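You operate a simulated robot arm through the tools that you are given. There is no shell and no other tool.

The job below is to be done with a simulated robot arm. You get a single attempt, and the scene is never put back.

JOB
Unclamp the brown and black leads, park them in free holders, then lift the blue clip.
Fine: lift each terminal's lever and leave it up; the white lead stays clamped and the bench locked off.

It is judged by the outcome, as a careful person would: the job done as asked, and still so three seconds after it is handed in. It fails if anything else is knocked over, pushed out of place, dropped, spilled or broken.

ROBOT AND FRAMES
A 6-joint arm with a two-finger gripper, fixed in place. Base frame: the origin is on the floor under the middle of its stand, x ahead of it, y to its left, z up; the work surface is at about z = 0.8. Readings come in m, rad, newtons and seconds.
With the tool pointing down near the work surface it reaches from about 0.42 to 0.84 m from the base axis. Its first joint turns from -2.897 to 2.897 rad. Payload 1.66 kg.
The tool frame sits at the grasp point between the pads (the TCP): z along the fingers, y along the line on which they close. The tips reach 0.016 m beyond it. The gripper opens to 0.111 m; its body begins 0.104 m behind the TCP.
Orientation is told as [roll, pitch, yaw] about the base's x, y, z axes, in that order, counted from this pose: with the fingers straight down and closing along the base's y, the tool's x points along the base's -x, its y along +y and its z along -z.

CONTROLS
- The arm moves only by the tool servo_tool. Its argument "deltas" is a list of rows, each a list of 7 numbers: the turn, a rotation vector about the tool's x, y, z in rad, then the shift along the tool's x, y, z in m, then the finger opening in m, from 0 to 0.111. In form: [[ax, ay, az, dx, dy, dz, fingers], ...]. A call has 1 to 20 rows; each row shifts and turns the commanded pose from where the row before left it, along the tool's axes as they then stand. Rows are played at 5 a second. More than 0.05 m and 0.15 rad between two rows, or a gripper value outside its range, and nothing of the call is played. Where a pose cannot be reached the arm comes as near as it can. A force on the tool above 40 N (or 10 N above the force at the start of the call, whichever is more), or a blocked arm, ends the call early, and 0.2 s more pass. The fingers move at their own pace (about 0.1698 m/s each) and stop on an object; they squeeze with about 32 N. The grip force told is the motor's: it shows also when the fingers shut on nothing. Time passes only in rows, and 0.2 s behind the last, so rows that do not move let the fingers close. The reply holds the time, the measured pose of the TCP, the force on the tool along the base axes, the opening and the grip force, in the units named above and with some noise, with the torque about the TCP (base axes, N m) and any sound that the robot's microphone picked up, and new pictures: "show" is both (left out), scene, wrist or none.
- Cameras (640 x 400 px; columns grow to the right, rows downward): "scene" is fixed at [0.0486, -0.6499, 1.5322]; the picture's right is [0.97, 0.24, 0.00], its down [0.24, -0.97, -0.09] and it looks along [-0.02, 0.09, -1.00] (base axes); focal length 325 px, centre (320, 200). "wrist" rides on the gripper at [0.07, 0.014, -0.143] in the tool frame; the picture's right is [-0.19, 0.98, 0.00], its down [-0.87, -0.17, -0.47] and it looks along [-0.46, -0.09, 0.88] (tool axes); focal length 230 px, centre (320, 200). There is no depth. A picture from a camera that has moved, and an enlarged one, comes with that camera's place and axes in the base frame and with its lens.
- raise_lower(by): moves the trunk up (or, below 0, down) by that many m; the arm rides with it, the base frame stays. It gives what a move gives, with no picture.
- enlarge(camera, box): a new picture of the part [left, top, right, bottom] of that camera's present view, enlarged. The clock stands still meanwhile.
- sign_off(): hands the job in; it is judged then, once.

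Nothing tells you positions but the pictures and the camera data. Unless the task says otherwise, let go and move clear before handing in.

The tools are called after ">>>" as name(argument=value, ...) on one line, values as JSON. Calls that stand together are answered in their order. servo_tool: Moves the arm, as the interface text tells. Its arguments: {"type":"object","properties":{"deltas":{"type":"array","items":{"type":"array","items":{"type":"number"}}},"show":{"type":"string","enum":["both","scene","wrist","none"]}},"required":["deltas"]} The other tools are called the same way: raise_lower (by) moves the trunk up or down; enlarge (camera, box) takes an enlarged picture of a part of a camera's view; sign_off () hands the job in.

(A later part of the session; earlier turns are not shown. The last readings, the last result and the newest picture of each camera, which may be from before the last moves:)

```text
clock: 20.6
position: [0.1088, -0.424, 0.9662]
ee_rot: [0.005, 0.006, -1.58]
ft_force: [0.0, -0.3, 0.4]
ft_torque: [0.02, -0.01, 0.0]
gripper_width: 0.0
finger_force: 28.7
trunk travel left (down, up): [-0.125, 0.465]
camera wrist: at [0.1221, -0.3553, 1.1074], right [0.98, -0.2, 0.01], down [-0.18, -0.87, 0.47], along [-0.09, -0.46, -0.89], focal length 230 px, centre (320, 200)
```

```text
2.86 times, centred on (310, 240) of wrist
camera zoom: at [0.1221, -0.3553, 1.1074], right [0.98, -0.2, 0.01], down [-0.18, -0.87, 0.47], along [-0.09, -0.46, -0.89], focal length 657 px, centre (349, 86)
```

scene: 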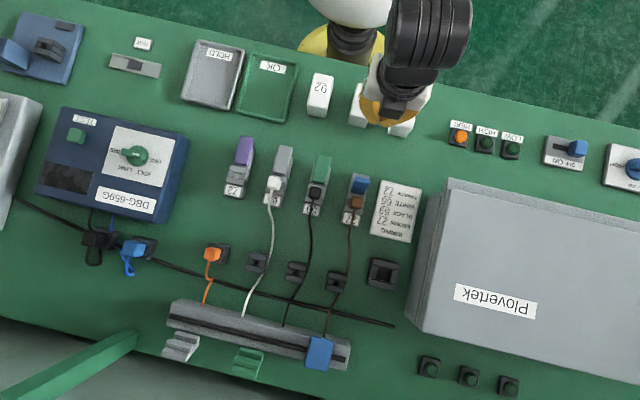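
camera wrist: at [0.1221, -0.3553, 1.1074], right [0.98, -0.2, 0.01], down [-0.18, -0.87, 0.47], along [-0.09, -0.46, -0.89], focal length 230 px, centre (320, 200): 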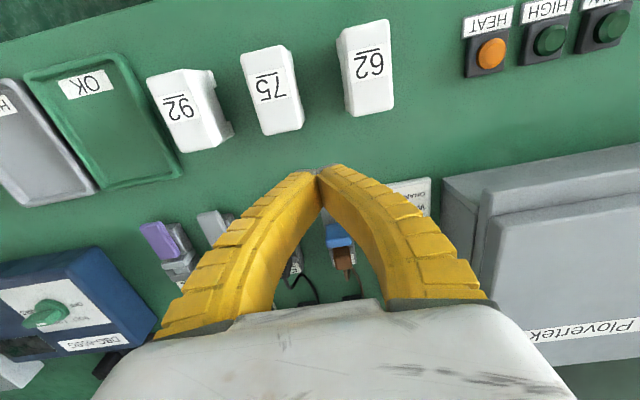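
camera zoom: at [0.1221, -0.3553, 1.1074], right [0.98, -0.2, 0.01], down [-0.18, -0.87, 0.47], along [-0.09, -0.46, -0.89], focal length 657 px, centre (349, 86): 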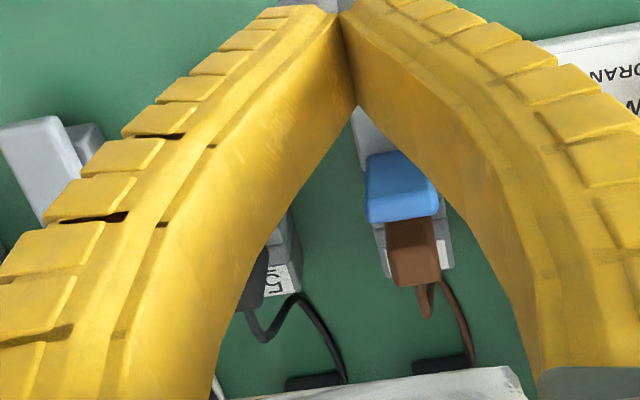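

The blue lever stands up at its end stop, roughly 70°, and holds. Next is the green lever: I'll move above its free end, open the fingers and check alignment.

>>> servo_tool(deltas=[[0, 0, -0.009, -0.02, -0.03, 0.0, 0.06], [0, 0, 0, -0.022, -0.03, 0.0, 0.06], [0, 0, 0, -0.025, -0.026, 0.03, 0.06], [0, 0, 0, 0, 0, 0.02, 0.06], [0, 0, 0, 0, 0, 0, 0.06]], show="wrist")

>>> enlarge(camera="wrist", box=[220, 110, 420, 250])

```text
clock: 21.8
position: [0.0229, -0.4943, 0.9144]
ee_rot: [0.007, 0.007, -1.57]
ft_force: [0.5, -0.7, 0.3]
ft_torque: [0.01, 0.0, 0.04]
gripper_width: 0.0621
finger_force: 0.8
trunk travel left (down, up): [-0.125, 0.465]
camera wrist: at [0.0363, -0.4243, 1.0555], right [0.98, -0.19, 0.01], down [-0.17, -0.87, 0.47], along [-0.08, -0.46, -0.89], focal length 230 px, centre (320, 200)
```

wrist: 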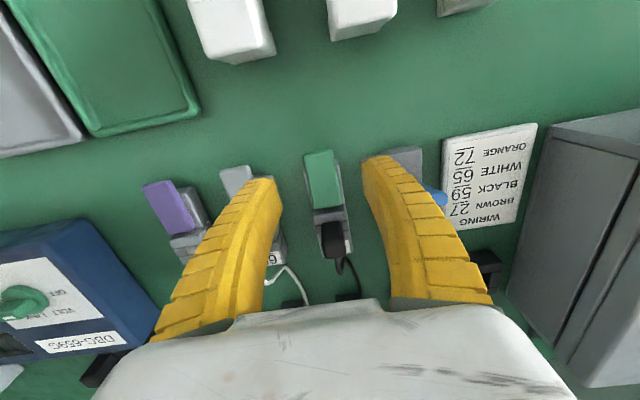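

```text
2.86 times, centred on (320, 180) of wrist
camera zoom: at [0.0363, -0.4243, 1.0555], right [0.98, -0.19, 0.01], down [-0.17, -0.87, 0.47], along [-0.08, -0.46, -0.89], focal length 657 px, centre (320, 257)
```

zoom: 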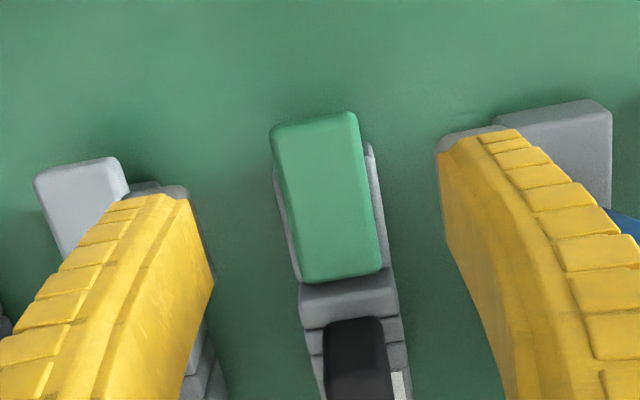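

>>> servo_tool(deltas=[[0, -0.125, 0, 0, 0, 0, 0.06], [0, -0.13, 0, 0, 0, 0, 0.06], [0, 0, 0, 0.0098, 0, 0.033, 0.06], [0, 0, 0, 0.0078, 0, 0.026, 0.06], [0, 0, 0, 0, 0, 0, 0.06]], show="wrist")

>>> enlarge(camera="wrist", box=[220, 110, 420, 250])

```text
clock: 23.0
position: [0.0252, -0.4904, 0.8515]
ee_rot: [0.007, -0.25, -1.573]
ft_force: [-1.1, -0.2, -0.7]
ft_torque: [-0.03, 0.02, -0.01]
gripper_width: 0.0618
finger_force: 1.2
trunk travel left (down, up): [-0.125, 0.465]
camera wrist: at [0.0373, -0.3874, 0.9717], right [0.98, -0.18, 0.05], down [-0.17, -0.72, 0.67], along [-0.09, -0.67, -0.74], focal length 230 px, centre (320, 200)
```

wrist: 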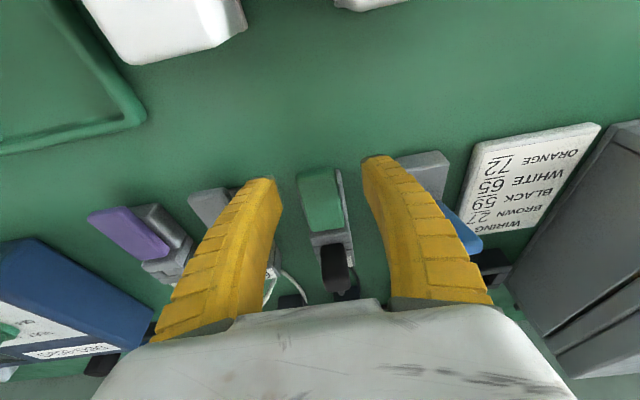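

```text
2.86 times, centred on (320, 180) of wrist
camera zoom: at [0.0373, -0.3874, 0.9717], right [0.98, -0.18, 0.05], down [-0.17, -0.72, 0.67], along [-0.09, -0.67, -0.74], focal length 657 px, centre (320, 257)
```

zoom: 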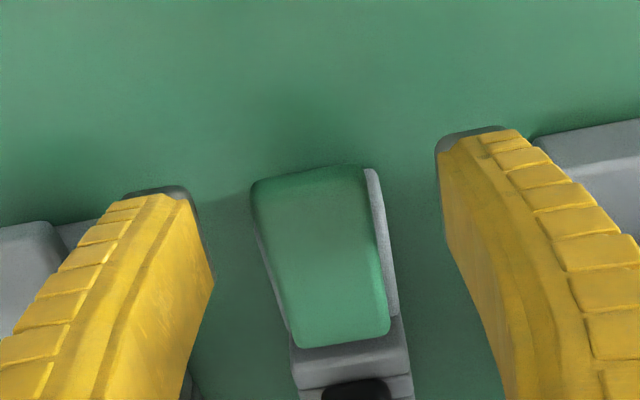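

>>> servo_tool(deltas=[[0, 0, 0, 0.0048, -0.001, 0.0189, 0.06], [0, 0, 0, 0, 0, 0, 0.06], [0, 0, 0, 0, 0, 0, 0.015], [0, 0, 0, 0, 0, 0, 0.015]], show="wrist")

>>> enlarge(camera="wrist", box=[220, 110, 420, 250])

```text
clock: 24.0
position: [0.022, -0.49, 0.8331]
ee_rot: [0.007, -0.249, -1.576]
ft_force: [-13.4, 2.1, 7.8]
ft_torque: [-0.3, 0.1, -0.09]
gripper_width: 0.0281
finger_force: 33.6
trunk travel left (down, up): [-0.125, 0.465]
camera wrist: at [0.0351, -0.3875, 0.9528], right [0.98, -0.19, 0.05], down [-0.17, -0.72, 0.67], along [-0.09, -0.67, -0.74], focal length 230 px, centre (320, 200)
```

wrist: 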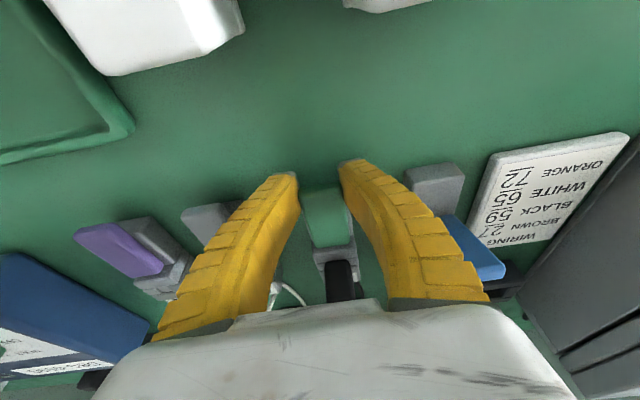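

```text
2.86 times, centred on (320, 180) of wrist
camera zoom: at [0.0351, -0.3875, 0.9528], right [0.98, -0.19, 0.05], down [-0.17, -0.72, 0.67], along [-0.09, -0.67, -0.74], focal length 657 px, centre (320, 257)
```

zoom: 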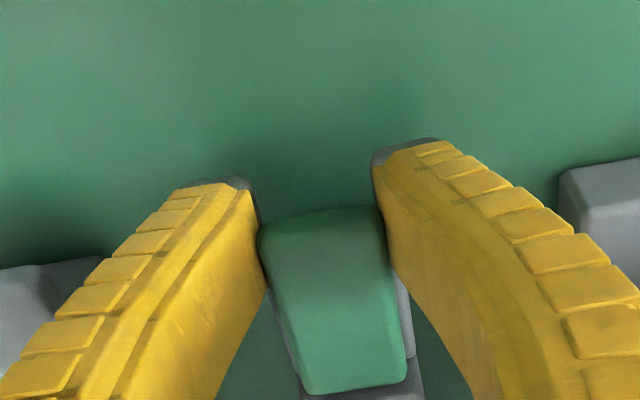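

The green lever is gripped, with a small sideways load that I'll relieve. Lifting it along its arc now.

>>> servo_tool(deltas=[[0, 0.11, 0, -0.0033, -0.0015, -0.0069, 0.015], [0, 0.11, 0, -0.0036, 0, -0.0067, 0.015], [0, 0.11, 0, -0.0035, 0, -0.0067, 0.015], [0, 0, 0, 0, 0, 0, 0.015]], show="none")

```text
clock: 25.0
position: [0.0222, -0.4967, 0.8552]
ee_rot: [0.005, 0.082, -1.57]
ft_force: [-4.5, 20.1, -7.7]
ft_torque: [0.88, 0.05, -0.03]
gripper_width: 0.0247
finger_force: 34.0
trunk travel left (down, up): [-0.125, 0.465]
```

>>> servo_tool(deltas=[[0, 0.05, 0, 0.002, 0, -0.001, 0.015], [0, 0.06, 0, -0.0025, 0, -0.0055, 0.015], [0, 0.1, 0, -0.0035, 0, -0.006, 0.015], [0, 0.08, 0, -0.0038, 0, -0.006, 0.015], [0, 0, 0, 0, 0, 0, 0.015]], show="wrist")

>>> enlarge(camera="wrist", box=[240, 130, 400, 310])

```text
clock: 26.2
position: [0.0228, -0.5081, 0.8731]
ee_rot: [0.006, 0.373, -1.568]
ft_force: [0.0, 11.5, -8.1]
ft_torque: [0.85, -0.01, -0.01]
gripper_width: 0.0248
finger_force: 34.3
trunk travel left (down, up): [-0.125, 0.465]
camera wrist: at [0.0345, -0.4949, 1.0295], right [0.98, -0.18, -0.06], down [-0.17, -0.98, 0.12], along [-0.08, -0.11, -0.99], focal length 230 px, centre (320, 200)
```

wrist: 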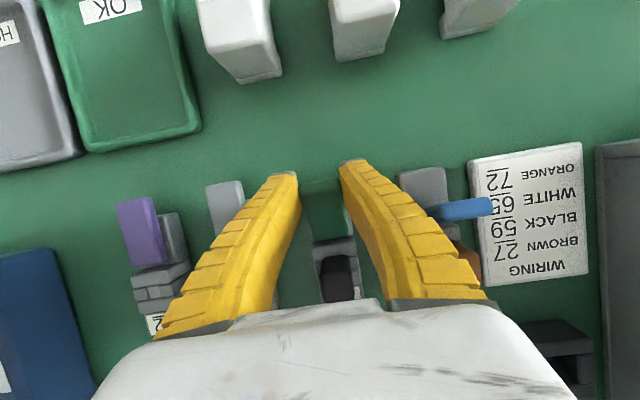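

```text
2.22 times, centred on (320, 220) of wrist
camera zoom: at [0.0345, -0.4949, 1.0295], right [0.98, -0.18, -0.06], down [-0.17, -0.98, 0.12], along [-0.08, -0.11, -0.99], focal length 511 px, centre (320, 156)
```

zoom: 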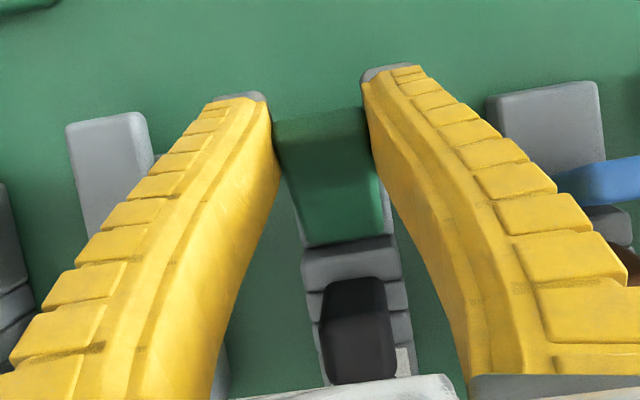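

The green lever is now up about 40–45°. I'll release, go round behind it with closed fingers and push it upright as with the blue one.

>>> servo_tool(deltas=[[0, 0, 0, 0, 0, 0, 0.06], [0, 0, 0, 0.0082, 0, -0.021, 0.06], [0, 0, 0, 0.0082, 0, -0.021, 0.06], [0, -0.124, 0, 0, 0, 0, 0.06], [0, -0.124, 0, 0, 0, 0, 0.06], [0, -0.124, 0, 0, 0, 0, 0.06], [0, 0, 0, 0.03, 0, 0, 0.06], [0, 0, 0, 0.03, 0, 0, 0.0], [0, 0, 0, 0, 0, 0.026, 0.0], [0, 0, 0, 0, 0, 0.026, 0.0], [0, 0, 0, 0, 0, 0, 0.0]], show="wrist")

>>> enlarge(camera="wrist", box=[240, 130, 400, 310])

>>> enlarge(camera="scene", box=[260, 130, 400, 230])

```text
clock: 28.6
position: [0.0222, -0.4497, 0.8646]
ee_rot: [0.008, -0.001, -1.571]
ft_force: [0.1, 0.0, 0.2]
ft_torque: [0.0, -0.03, -0.01]
gripper_width: 0.0
finger_force: 28.7
trunk travel left (down, up): [-0.125, 0.465]
camera wrist: at [0.0337, -0.3786, 1.0065], right [0.98, -0.19, 0.01], down [-0.17, -0.87, 0.47], along [-0.08, -0.46, -0.88], focal length 230 px, centre (320, 200)
```

wrist: 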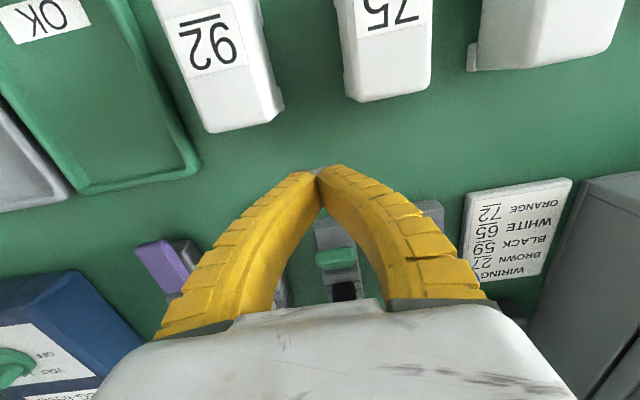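

```text
2.22 times, centred on (320, 220) of wrist
camera zoom: at [0.0337, -0.3786, 1.0065], right [0.98, -0.19, 0.01], down [-0.17, -0.87, 0.47], along [-0.08, -0.46, -0.88], focal length 511 px, centre (320, 156)
```

zoom: 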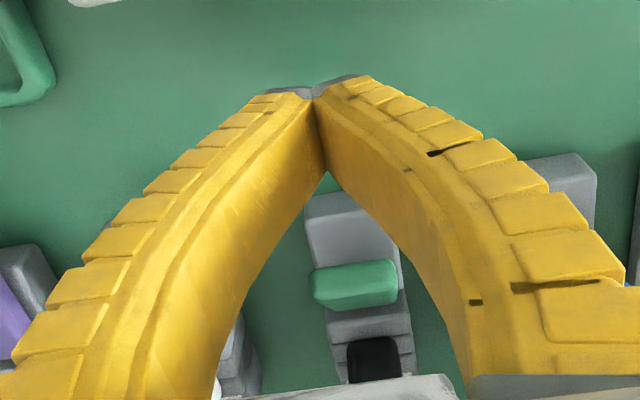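

```text
4.00 times, centred on (330, 180) of scene
camera zoom: at [0.0486, -0.6499, 1.5322], right [0.97, 0.24, 0.0], down [0.24, -0.97, -0.09], along [-0.02, 0.09, -1.0], focal length 1301 px, centre (280, 280)
```

zoom: 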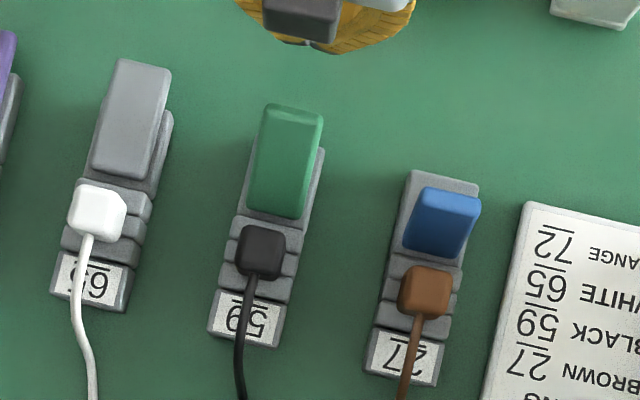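

>>> servo_tool(deltas=[[0, 0, 0, -0.01, 0, 0, 0.0], [0, 0, 0, -0.01, 0, 0, 0.0], [0, 0, 0, -0.01, 0, 0, 0.0], [0, 0, 0, -0.008, 0, 0, 0.0], [0, 0, 0, -0.008, 0, 0, 0.0], [0, 0, 0, -0.008, 0, 0, 0.0], [0, 0, 0, 0, 0, 0, 0.0]], show="none")

>>> enlarge(camera="scene", box=[260, 130, 400, 230])

```text
clock: 30.2
position: [0.0215, -0.5024, 0.8659]
ee_rot: [0.008, -0.001, -1.57]
ft_force: [1.2, 0.0, 1.1]
ft_torque: [0.04, 0.01, -0.03]
gripper_width: 0.0
finger_force: 28.7
trunk travel left (down, up): [-0.125, 0.465]
```

```text
4.00 times, centred on (330, 180) of scene
camera zoom: at [0.0486, -0.6499, 1.5322], right [0.97, 0.24, 0.0], down [0.24, -0.97, -0.09], along [-0.02, 0.09, -1.0], focal length 1301 px, centre (280, 280)
```

zoom: 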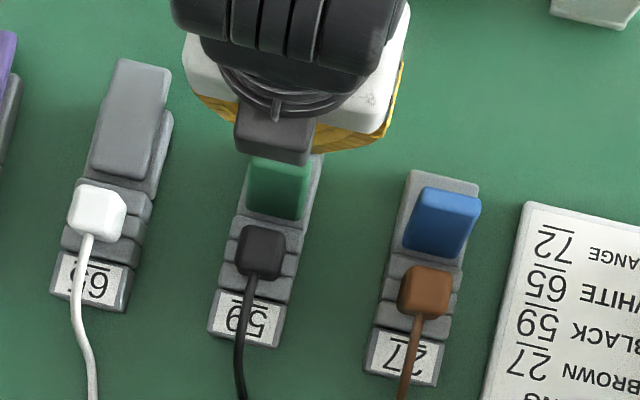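

>>> servo_tool(deltas=[[0, 0, 0, -0.002, 0, 0, 0.0], [0, 0, 0, -0.002, 0, 0, 0.0], [0, 0, 0, 0, 0, 0, 0.0]], show="none")

```text
clock: 31.0
position: [0.022, -0.5075, 0.8649]
ee_rot: [0.007, 0.0, -1.572]
ft_force: [-0.1, 0.4, -0.7]
ft_torque: [-0.02, -0.03, 0.02]
gripper_width: 0.0001
finger_force: 28.6
trunk travel left (down, up): [-0.125, 0.465]
```

>>> servo_tool(deltas=[[0, 0, 0, -0.002, 0, 0, 0.0], [0, 0, 0, -0.002, 0, 0, 0.0], [0, 0, 0, 0, 0, 0, 0.0]], show="none")

```text
clock: 31.8
position: [0.0221, -0.512, 0.8644]
ee_rot: [0.007, 0.0, -1.571]
ft_force: [-0.2, 0.3, -0.6]
ft_torque: [0.0, -0.01, -0.02]
gripper_width: 0.0
finger_force: 28.6
trunk travel left (down, up): [-0.125, 0.465]
```

>>> servo_tool(deltas=[[0, 0, 0, 0.012, 0, 0, 0.0], [0, 0, 0, 0.03, 0, 0, 0.0], [0, 0, 0, 0.03, 0, -0.02, 0.0], [0, 0, 0, 0.02, 0, -0.04, 0.0], [0, 0, 0, 0, 0, -0.04, 0.0]], show="wrist")

>>> enlarge(camera="scene", box=[260, 130, 400, 230])

>>> enlarge(camera="wrist", box=[200, 170, 460, 310])

```text
clock: 33.0
position: [0.0195, -0.4166, 0.9665]
ee_rot: [0.007, 0.0, -1.571]
ft_force: [0.5, 0.9, -0.1]
ft_torque: [-0.02, -0.03, 0.02]
gripper_width: 0.0002
finger_force: 28.7
trunk travel left (down, up): [-0.125, 0.465]
camera wrist: at [0.0318, -0.3463, 1.1067], right [0.98, -0.19, 0.01], down [-0.17, -0.86, 0.47], along [-0.08, -0.46, -0.88], focal length 230 px, centre (320, 200)
```

wrist: 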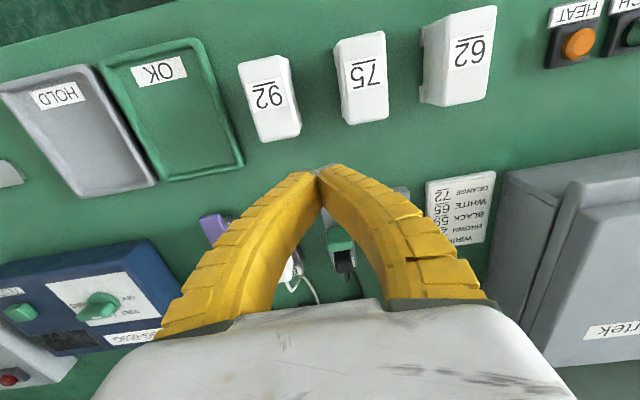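

```text
4.00 times, centred on (330, 180) of scene
camera zoom: at [0.0486, -0.6499, 1.5322], right [0.97, 0.24, 0.0], down [0.24, -0.97, -0.09], along [-0.02, 0.09, -1.0], focal length 1301 px, centre (280, 280)
```

zoom: 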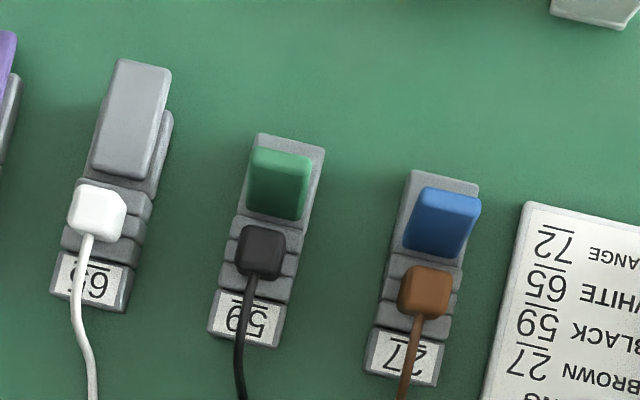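

```text
2.46 times, centred on (330, 240) of wrist
camera zoom: at [0.0318, -0.3463, 1.1067], right [0.98, -0.19, 0.01], down [-0.17, -0.86, 0.47], along [-0.08, -0.46, -0.88], focal length 566 px, centre (295, 102)
```

zoom: 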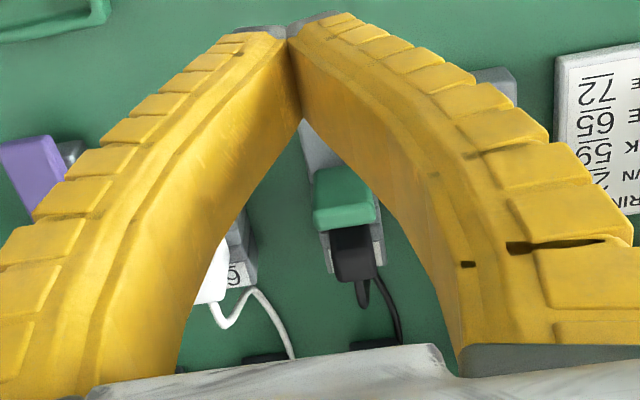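

Both levers are up at their stops and the grey (white lead) lever is untouched. Now I'll move above the brown plug to line up a grip.

>>> servo_tool(deltas=[[0, 0, 0, -0.041, 0.0225, 0.0, 0.055], [0, 0, 0, -0.041, 0.0225, 0.0, 0.055], [0, 0, 0, -0.041, 0.0225, 0.0, 0.055], [0, 0, 0, -0.041, 0.0225, 0.02, 0.055], [0, 0, 0, 0, 0, 0, 0.055]], show="both")

>>> enlarge(camera="wrist", box=[220, 110, 420, 250])

```text
refused: row 4 steps farther than a row can; nothing moved
```

```text
2.86 times, centred on (320, 180) of wrist
camera zoom: at [0.0318, -0.3463, 1.1067], right [0.98, -0.19, 0.01], down [-0.17, -0.86, 0.47], along [-0.08, -0.46, -0.88], focal length 657 px, centre (320, 257)
```

zoom: 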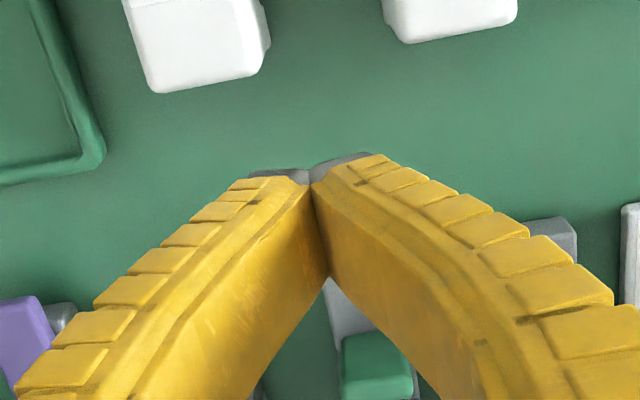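

The last row was too big a step, so nothing moved; both levers remain up. I'll repeat the move towards the brown plug with smaller rows.

>>> servo_tool(deltas=[[0, 0, 0, -0.041, 0.0225, 0.0, 0.055], [0, 0, 0, -0.041, 0.0225, 0.0, 0.055], [0, 0, 0, -0.041, 0.0225, 0.0, 0.055], [0, 0, 0, -0.041, 0.0225, 0.0, 0.055], [0, 0, 0, 0, 0, 0.02, 0.055], [0, 0, 0, 0, 0, 0, 0.055]], show="both")

>>> enlarge(camera="wrist", box=[220, 110, 420, 250])

```text
clock: 34.4
position: [0.1107, -0.5836, 0.9428]
ee_rot: [0.005, -0.003, -1.572]
ft_force: [-0.5, 1.5, 0.1]
ft_torque: [0.0, -0.02, 0.0]
gripper_width: 0.057
finger_force: 1.6
trunk travel left (down, up): [-0.125, 0.465]
camera wrist: at [0.123, -0.513, 1.0857], right [0.98, -0.19, 0.01], down [-0.17, -0.87, 0.47], along [-0.08, -0.46, -0.88], focal length 230 px, centre (320, 200)
```

scene: 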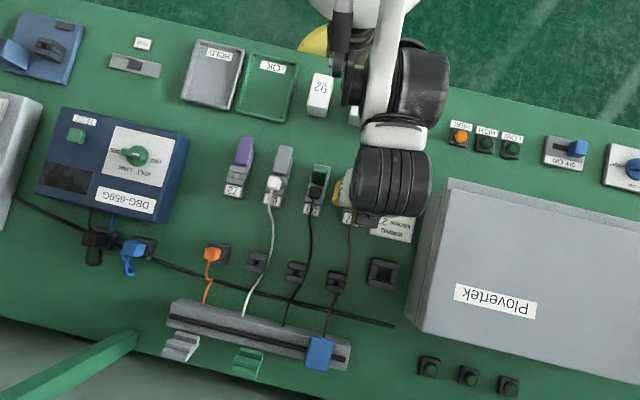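
wrist: 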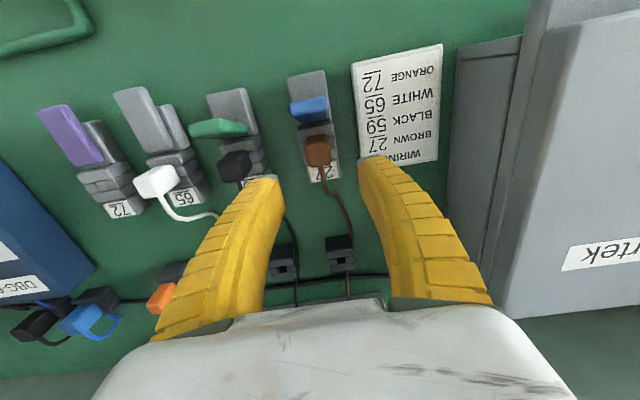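

```text
2.86 times, centred on (320, 180) of wrist
camera zoom: at [0.123, -0.513, 1.0857], right [0.98, -0.19, 0.01], down [-0.17, -0.87, 0.47], along [-0.08, -0.46, -0.88], focal length 657 px, centre (320, 257)
```

zoom: 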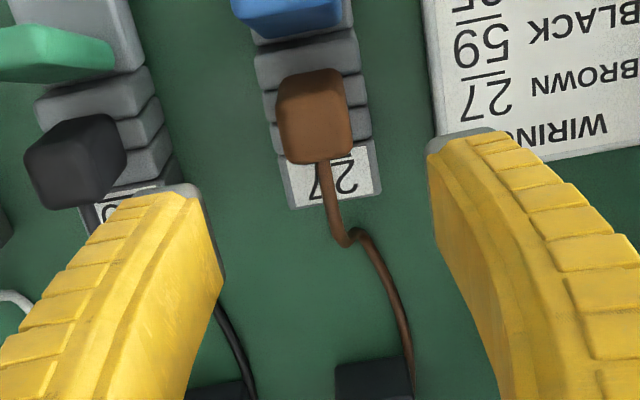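

The brown plug is centred at about x 0.110, y −0.580 with its top near z 0.862. I'll descend with the fingers straddling it, stopping with tips just above the socket ridges.

>>> servo_tool(deltas=[[0, 0, 0, 0.003, -0.0005, 0.03, 0.055], [0, 0, 0, 0, 0, 0.03, 0.055], [0, 0, 0, 0, 0, 0.015, 0.055], [0, 0, 0, 0, 0, 0, 0.055]], show="wrist")

>>> enlarge(camera="wrist", box=[220, 130, 420, 270])

```text
clock: 35.4
position: [0.1118, -0.5809, 0.869]
ee_rot: [0.007, 0.001, -1.571]
ft_force: [0.8, 0.0, 1.3]
ft_torque: [-0.01, 0.04, 0.02]
gripper_width: 0.057
finger_force: 1.7
trunk travel left (down, up): [-0.125, 0.465]
camera wrist: at [0.124, -0.511, 1.0113], right [0.98, -0.19, 0.01], down [-0.17, -0.87, 0.47], along [-0.08, -0.46, -0.88], focal length 230 px, centre (320, 200)
```

wrist: 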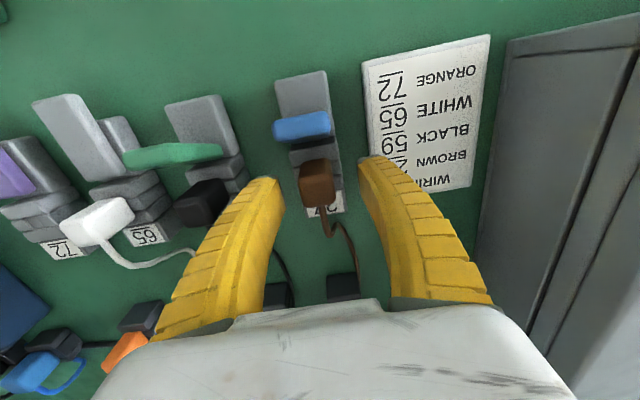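

```text
2.86 times, centred on (320, 200) of wrist
camera zoom: at [0.124, -0.511, 1.0113], right [0.98, -0.19, 0.01], down [-0.17, -0.87, 0.47], along [-0.08, -0.46, -0.88], focal length 657 px, centre (320, 200)
```

zoom: 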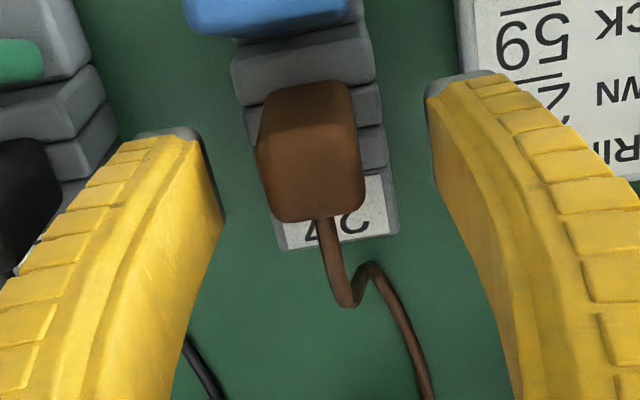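

>>> servo_tool(deltas=[[0, 0, 0, -0.001, -0.0012, 0.016, 0.055], [0, 0, 0, 0, 0, 0, 0.055], [0, 0, 0, 0, 0, 0, 0.01], [0, 0, 0, 0, 0, 0, 0.01]], show="wrist")

>>> enlarge(camera="wrist", box=[220, 130, 420, 270])

```text
clock: 36.4
position: [0.1119, -0.5831, 0.8541]
ee_rot: [0.007, -0.002, -1.571]
ft_force: [1.4, -1.9, 7.5]
ft_torque: [-0.03, 0.0, 0.0]
gripper_width: 0.0187
finger_force: 32.0
trunk travel left (down, up): [-0.125, 0.465]
camera wrist: at [0.1231, -0.5116, 0.9954], right [0.98, -0.19, 0.01], down [-0.17, -0.86, 0.47], along [-0.08, -0.46, -0.88], focal length 230 px, centre (320, 200)
```

wrist: 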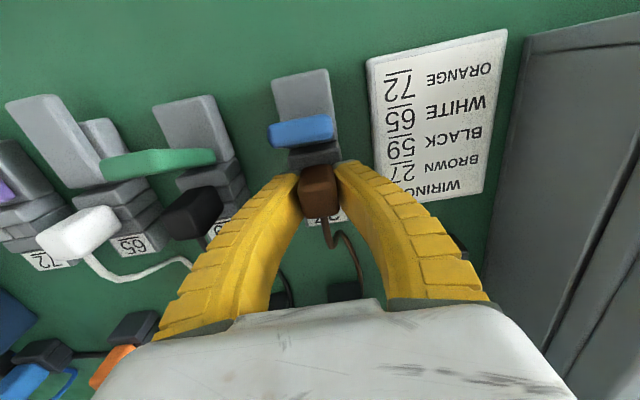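

```text
2.86 times, centred on (320, 200) of wrist
camera zoom: at [0.1231, -0.5116, 0.9954], right [0.98, -0.19, 0.01], down [-0.17, -0.86, 0.47], along [-0.08, -0.46, -0.88], focal length 657 px, centre (320, 200)
```

zoom: 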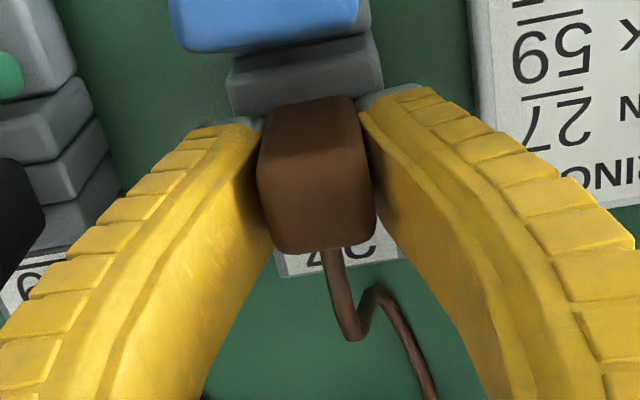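

The brown plug is gripped (18.7 mm). I'll pull straight up in small steps and check the force.

>>> servo_tool(deltas=[[0, 0, 0, 0, 0, -0.008, 0.01], [0, 0, 0, 0, 0, -0.008, 0.01], [0, 0, 0, 0, 0, -0.01, 0.01], [0, 0, 0, 0, 0, -0.012, 0.01], [0, 0, 0, 0, 0, 0, 0.01]], show="both")

>>> enlarge(camera="wrist", box=[220, 130, 420, 270])

```text
clock: 37.6
position: [0.1112, -0.5823, 0.8937]
ee_rot: [0.007, 0.0, -1.57]
ft_force: [0.1, 0.9, 0.3]
ft_torque: [0.01, 0.01, 0.03]
gripper_width: 0.0161
finger_force: 31.6
trunk travel left (down, up): [-0.125, 0.465]
camera wrist: at [0.1237, -0.5113, 1.0344], right [0.98, -0.19, 0.01], down [-0.17, -0.87, 0.47], along [-0.08, -0.46, -0.88], focal length 230 px, centre (320, 200)
```

scene: 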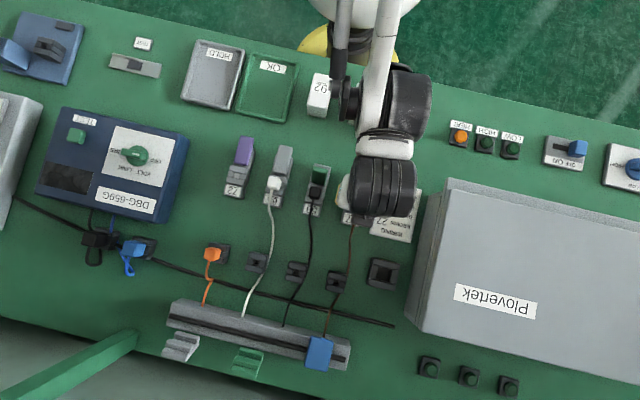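
wrist: 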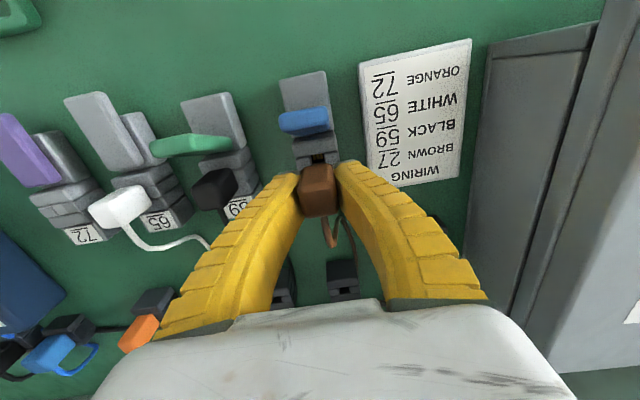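

```text
2.86 times, centred on (320, 200) of wrist
camera zoom: at [0.1237, -0.5113, 1.0344], right [0.98, -0.19, 0.01], down [-0.17, -0.87, 0.47], along [-0.08, -0.46, -0.88], focal length 657 px, centre (320, 200)
```

zoom: 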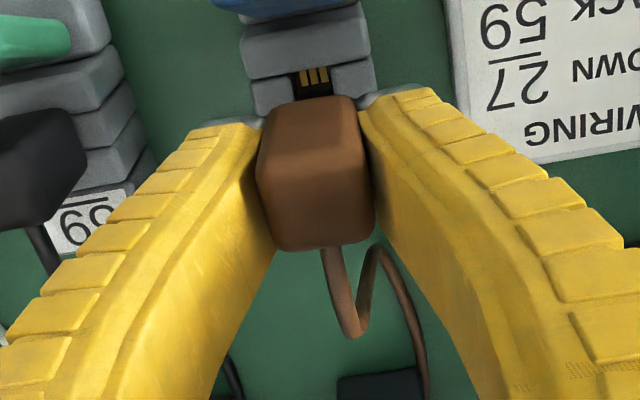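

The brown plug is out (socket contacts visible) and held. I'll raise it slightly and carry it towards its holder near (0.11, −0.747), stopping just short to look.

>>> servo_tool(deltas=[[0, 0, 0, 0, 0, -0.035, 0.01], [0, 0, 0, -0.045, 0, 0, 0.01], [0, 0, 0, -0.045, 0, 0, 0.01], [0, 0, 0, -0.04, 0, 0, 0.01], [0, 0, 0, 0, 0, 0, 0.01], [0, 0, 0, 0, 0, 0, 0.01]], show="both")

>>> enlarge(camera="wrist", box=[240, 80, 400, 310])

>>> enlarge(camera="scene", box=[280, 160, 400, 310])

```text
clock: 39.0
position: [0.1109, -0.7112, 0.9283]
ee_rot: [0.007, -0.002, -1.571]
ft_force: [-0.6, 0.8, 1.3]
ft_torque: [-0.01, -0.01, -0.01]
gripper_width: 0.0164
finger_force: 32.2
trunk travel left (down, up): [-0.125, 0.465]
camera wrist: at [0.1236, -0.6415, 1.0687], right [0.98, -0.19, 0.01], down [-0.17, -0.86, 0.47], along [-0.08, -0.46, -0.88], focal length 230 px, centre (320, 200)
```

scene: 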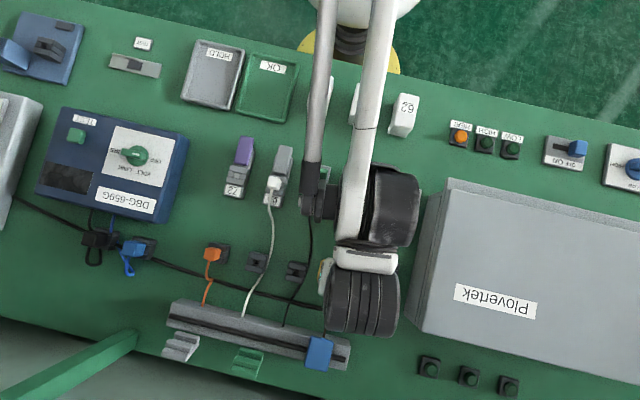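
wrist: 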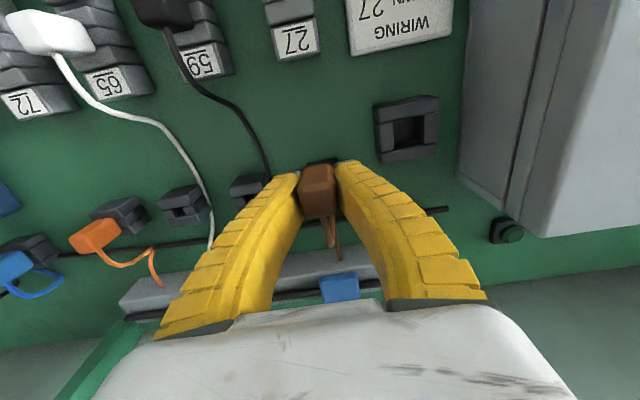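

```text
1.74 times, centred on (320, 195) of wrist
camera zoom: at [0.1236, -0.6415, 1.0687], right [0.98, -0.19, 0.01], down [-0.17, -0.86, 0.47], along [-0.08, -0.46, -0.88], focal length 400 px, centre (320, 209)
```

zoom: 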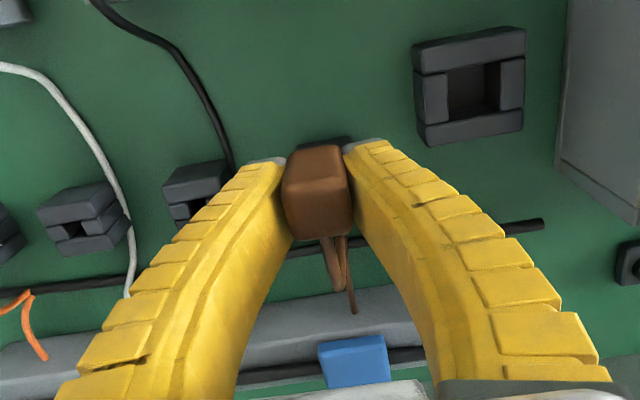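

```text
2.67 times, centred on (340, 235) of scene
camera zoom: at [0.0486, -0.6499, 1.5322], right [0.97, 0.24, 0.0], down [0.24, -0.97, -0.09], along [-0.02, 0.09, -1.0], focal length 867 px, centre (267, 107)
```

zoom: 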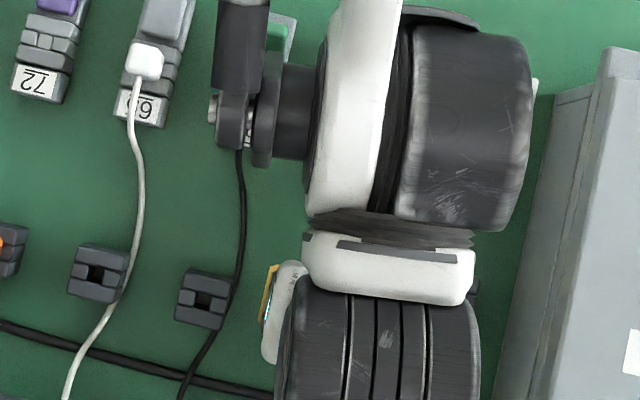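

The holder is hidden under the plug from here. I'll move a bit further out so the wrist camera sees the holder's hole directly, for an accurate position.

>>> servo_tool(deltas=[[0.007, 0, 0, -0.045, 0, 0, 0.01], [0, 0, 0, -0.04, 0, 0, 0.01], [0, 0, 0, 0, 0, 0, 0.01], [0, 0, 0, 0, 0, 0, 0.01]], show="both")

>>> enlarge(camera="wrist", box=[240, 60, 400, 180])

>>> enlarge(camera="wrist", box=[160, 160, 480, 330])

```text
clock: 40.0
position: [0.1096, -0.7948, 0.9251]
ee_rot: [0.0, -0.002, -1.572]
ft_force: [0.0, 0.0, -0.5]
ft_torque: [0.0, 0.03, -0.01]
gripper_width: 0.0165
finger_force: 32.2
trunk travel left (down, up): [-0.125, 0.465]
camera wrist: at [0.1235, -0.7253, 1.0671], right [0.98, -0.19, 0.0], down [-0.17, -0.86, 0.47], along [-0.09, -0.46, -0.88], focal length 230 px, centre (320, 200)
```

scene: 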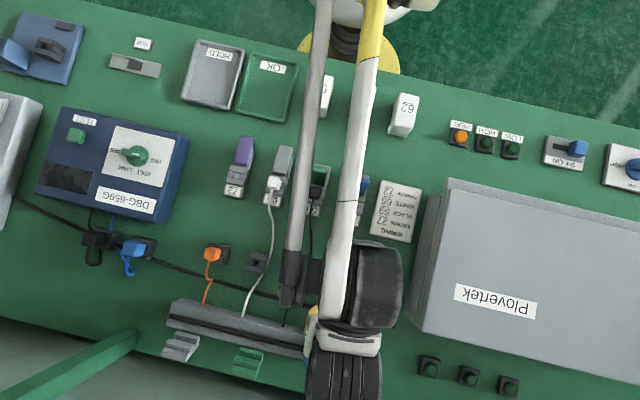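
wrist: 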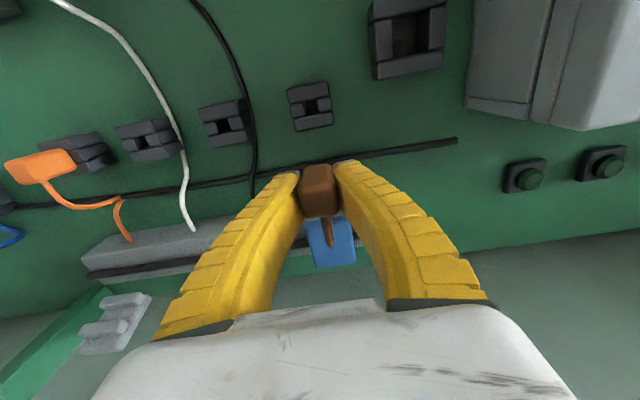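

```text
3.33 times, centred on (320, 120) of wrist
camera zoom: at [0.1235, -0.7253, 1.0671], right [0.98, -0.19, 0.0], down [-0.17, -0.86, 0.47], along [-0.09, -0.46, -0.88], focal length 767 px, centre (320, 467)
```

zoom: 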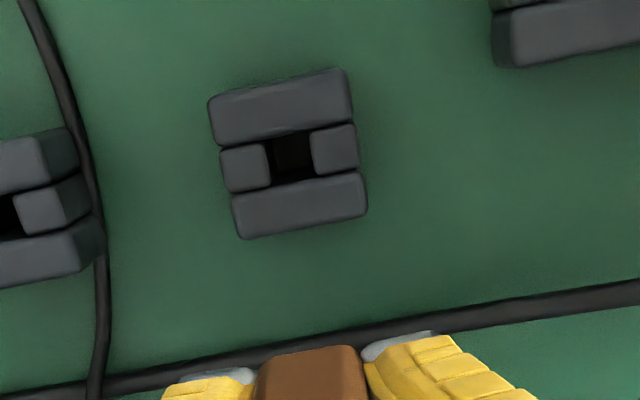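

```text
2.00 times, centred on (320, 245) of wrist
camera zoom: at [0.1235, -0.7253, 1.0671], right [0.98, -0.19, 0.0], down [-0.17, -0.86, 0.47], along [-0.09, -0.46, -0.88], focal length 460 px, centre (320, 110)
```

zoom: 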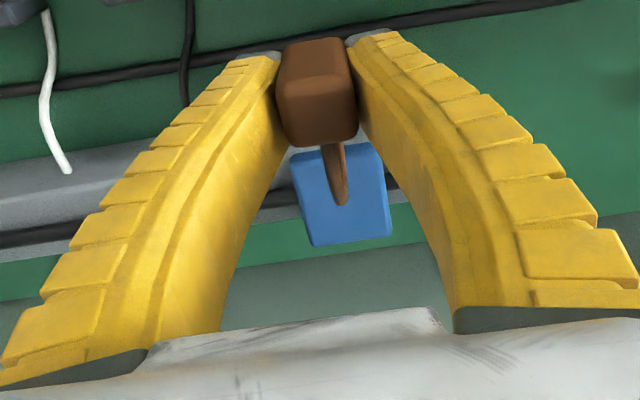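

The holder hole sits almost directly under the camera, at about (0.111, −0.748). To get the exact socket-to-holder displacement, I'll take the same view over the empty brown socket.

>>> servo_tool(deltas=[[0, 0, 0, 0.042, 0, 0, 0.01], [0, 0, 0, 0.042, 0, 0, 0.01], [0, 0, 0, 0.042, 0, 0, 0.01], [0, 0, 0, 0.042, 0, 0, 0.01], [0, 0, 0, 0, 0, 0, 0.01], [0, 0, 0, 0, 0, 0, 0.01]], show="wrist")

>>> enlarge(camera="wrist", box=[240, 60, 400, 180])

>>> enlarge(camera="wrist", box=[130, 60, 290, 180])

```text
clock: 41.4
position: [0.1121, -0.6279, 0.9268]
ee_rot: [0.0, 0.0, -1.571]
ft_force: [0.9, -0.6, 0.1]
ft_torque: [0.08, -0.02, -0.02]
gripper_width: 0.0161
finger_force: 32.2
trunk travel left (down, up): [-0.125, 0.465]
camera wrist: at [0.1256, -0.5572, 1.0683], right [0.98, -0.19, 0.0], down [-0.17, -0.87, 0.47], along [-0.09, -0.46, -0.88], focal length 230 px, centre (320, 200)
```

wrist: 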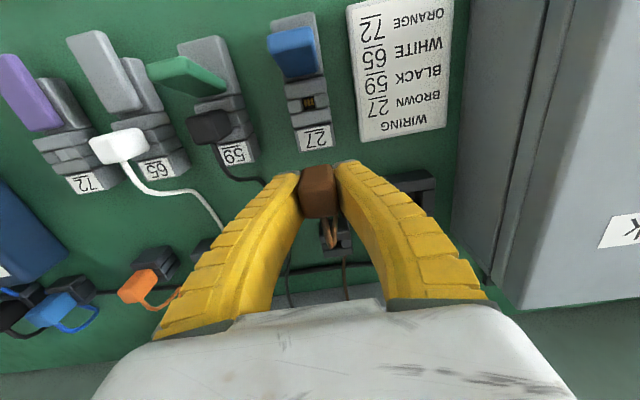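

```text
3.33 times, centred on (320, 120) of wrist
camera zoom: at [0.1256, -0.5572, 1.0683], right [0.98, -0.19, 0.0], down [-0.17, -0.87, 0.47], along [-0.09, -0.46, -0.88], focal length 767 px, centre (320, 467)
```

zoom: 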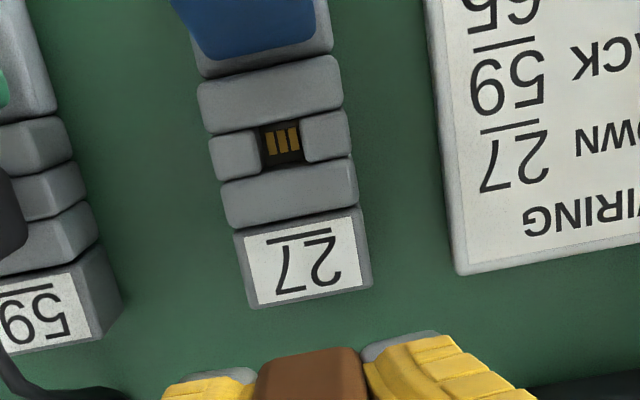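

```text
3.33 times, centred on (210, 120) of wrist
camera zoom: at [0.1256, -0.5572, 1.0683], right [0.98, -0.19, 0.0], down [-0.17, -0.87, 0.47], along [-0.09, -0.46, -0.88], focal length 767 px, centre (687, 467)
```

zoom: 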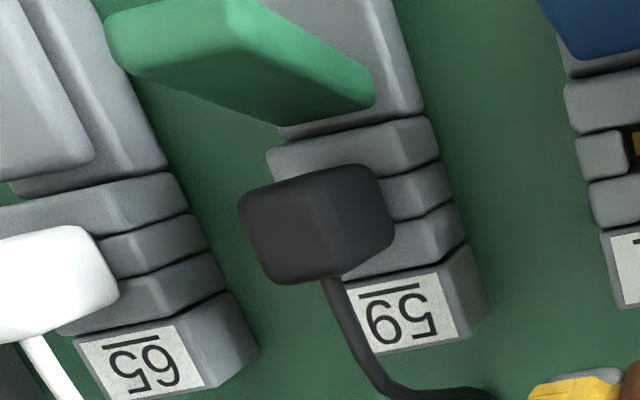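

The socket-to-holder displacement works out to −0.172 m in y and +1.3 mm in x relative to the held plug. I'm moving over the holder and descending partway.

>>> servo_tool(deltas=[[0, 0, 0, -0.0417, 0.0013, 0, 0.01], [0, 0, 0, -0.0416, 0, 0, 0.01], [0, 0, 0, -0.0416, 0, 0, 0.01], [0, 0, 0, 0, 0, 0.015, 0.01], [0, 0, 0, 0, 0, 0.015, 0.01], [0, 0, 0, 0, 0, 0, 0.01], [0, 0, 0, 0, 0, 0, 0.01]], show="wrist")

>>> enlarge(camera="wrist", box=[240, 120, 400, 260])

```text
clock: 43.0
position: [0.1121, -0.7545, 0.8954]
ee_rot: [-0.002, -0.001, -1.571]
ft_force: [-0.2, 0.1, -0.3]
ft_torque: [0.0, 0.03, 0.01]
gripper_width: 0.0164
finger_force: 32.0
trunk travel left (down, up): [-0.125, 0.465]
camera wrist: at [0.1262, -0.6829, 1.0382], right [0.98, -0.19, 0.0], down [-0.17, -0.87, 0.47], along [-0.09, -0.46, -0.88], focal length 230 px, centre (320, 200)
```

wrist: 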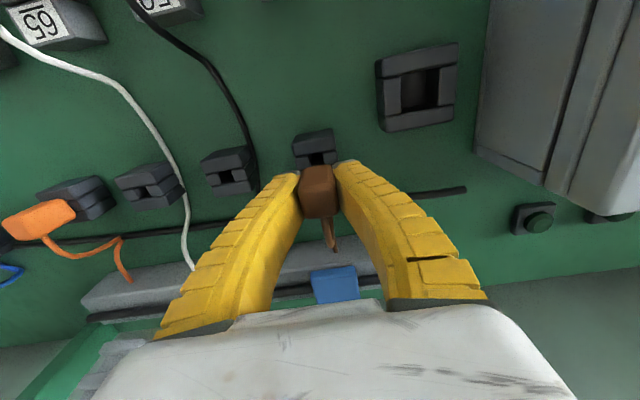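

```text
2.86 times, centred on (320, 190) of wrist
camera zoom: at [0.1262, -0.6829, 1.0382], right [0.98, -0.19, 0.0], down [-0.17, -0.87, 0.47], along [-0.09, -0.46, -0.88], focal length 657 px, centre (320, 229)
```

zoom: 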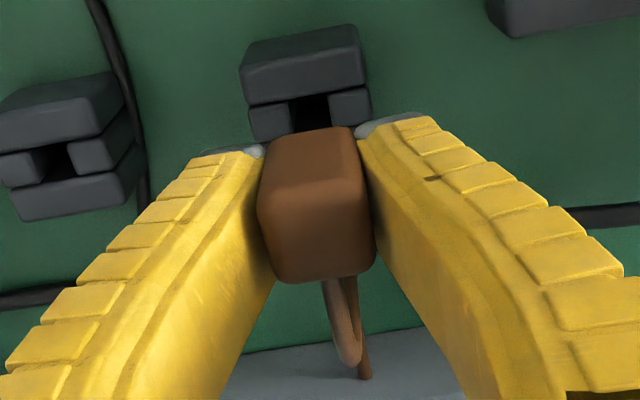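

>>> enlarge(camera="wrist", box=[285, 120, 350, 165])

>>> servo_tool(deltas=[[0, 0, 0, 0, 0, 0, 0.01], [0, 0, 0, 0, 0, 0, 0.01], [0, 0, 0, 0, 0, 0, 0.01]], show="none")

>>> enlarge(camera="wrist", box=[285, 120, 350, 165])

```text
8.89 times, centred on (318, 142) of wrist
camera zoom: at [0.1262, -0.6829, 1.0382], right [0.98, -0.19, 0.0], down [-0.17, -0.87, 0.47], along [-0.09, -0.46, -0.88], focal length 2045 px, centre (342, 711)
```

zoom: 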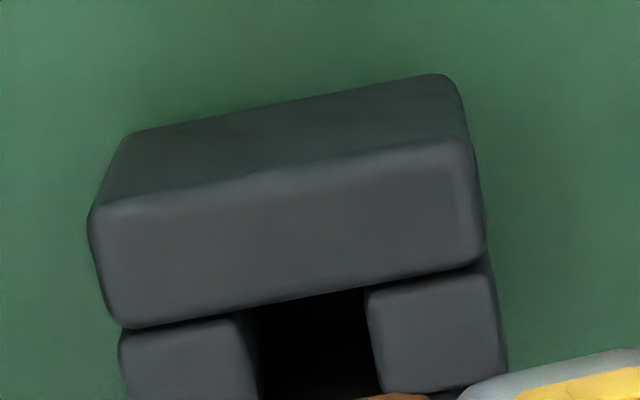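

```text
clock: 43.8
position: [0.1124, -0.7529, 0.8968]
ee_rot: [-0.002, -0.001, -1.571]
ft_force: [0.8, 1.0, -0.2]
ft_torque: [0.01, 0.02, 0.0]
gripper_width: 0.0167
finger_force: 32.1
trunk travel left (down, up): [-0.125, 0.465]
```

```text
8.89 times, centred on (318, 142) of wrist
camera zoom: at [0.1262, -0.683, 1.0382], right [0.98, -0.19, 0.0], down [-0.17, -0.87, 0.47], along [-0.09, -0.46, -0.88], focal length 2045 px, centre (342, 711)
```

zoom: 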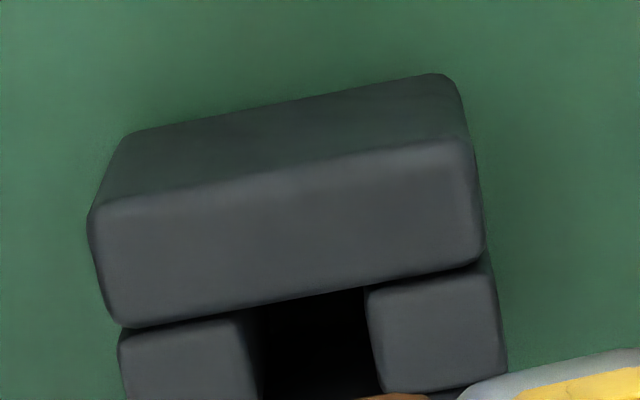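

The camera pose is reported more exactly than the tool position; using it, the plug needs about 1.8 mm towards −x. I'll correct and descend gently in steps while watching the force.

>>> servo_tool(deltas=[[0, 0, 0, -0.0006, -0.0018, 0, 0.01], [0, 0, 0, 0, 0, 0.007, 0.01], [0, 0, 0, 0, 0, 0.007, 0.01], [0, 0, 0, 0, 0, 0.006, 0.01], [0, 0, 0, 0, 0, 0, 0.01]], show="wrist")

>>> enlarge(camera="wrist", box=[260, 110, 380, 230])

```text
clock: 45.0
position: [0.1101, -0.7543, 0.8769]
ee_rot: [0.0, 0.001, -1.57]
ft_force: [0.1, -0.5, 0.6]
ft_torque: [-0.02, -0.04, 0.03]
gripper_width: 0.0163
finger_force: 32.2
trunk travel left (down, up): [-0.125, 0.465]
camera wrist: at [0.1235, -0.6834, 1.0192], right [0.98, -0.19, 0.0], down [-0.17, -0.87, 0.47], along [-0.09, -0.46, -0.88], focal length 230 px, centre (320, 200)
```

wrist: 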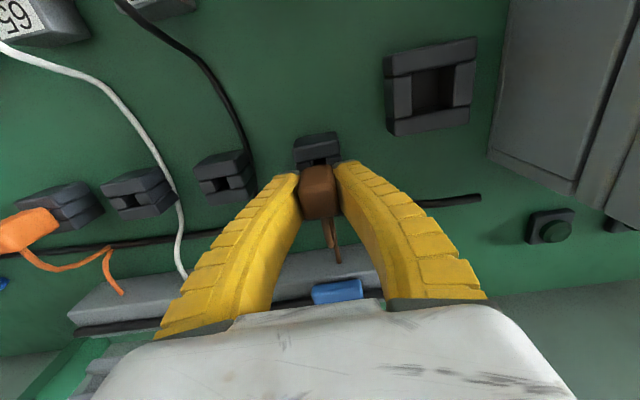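

```text
3.33 times, centred on (320, 170) of wrist
camera zoom: at [0.1235, -0.6834, 1.0192], right [0.98, -0.19, 0.0], down [-0.17, -0.87, 0.47], along [-0.09, -0.46, -0.88], focal length 767 px, centre (320, 300)
```

zoom: 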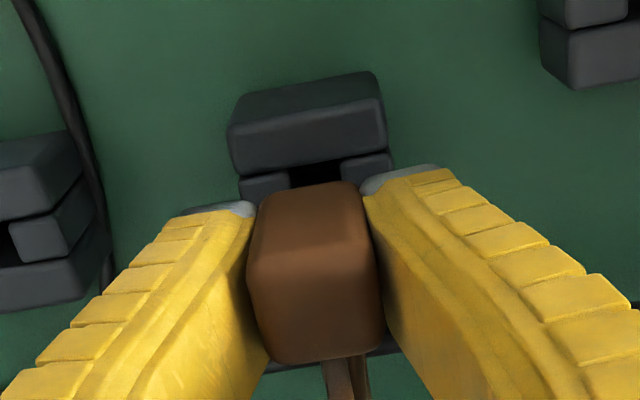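

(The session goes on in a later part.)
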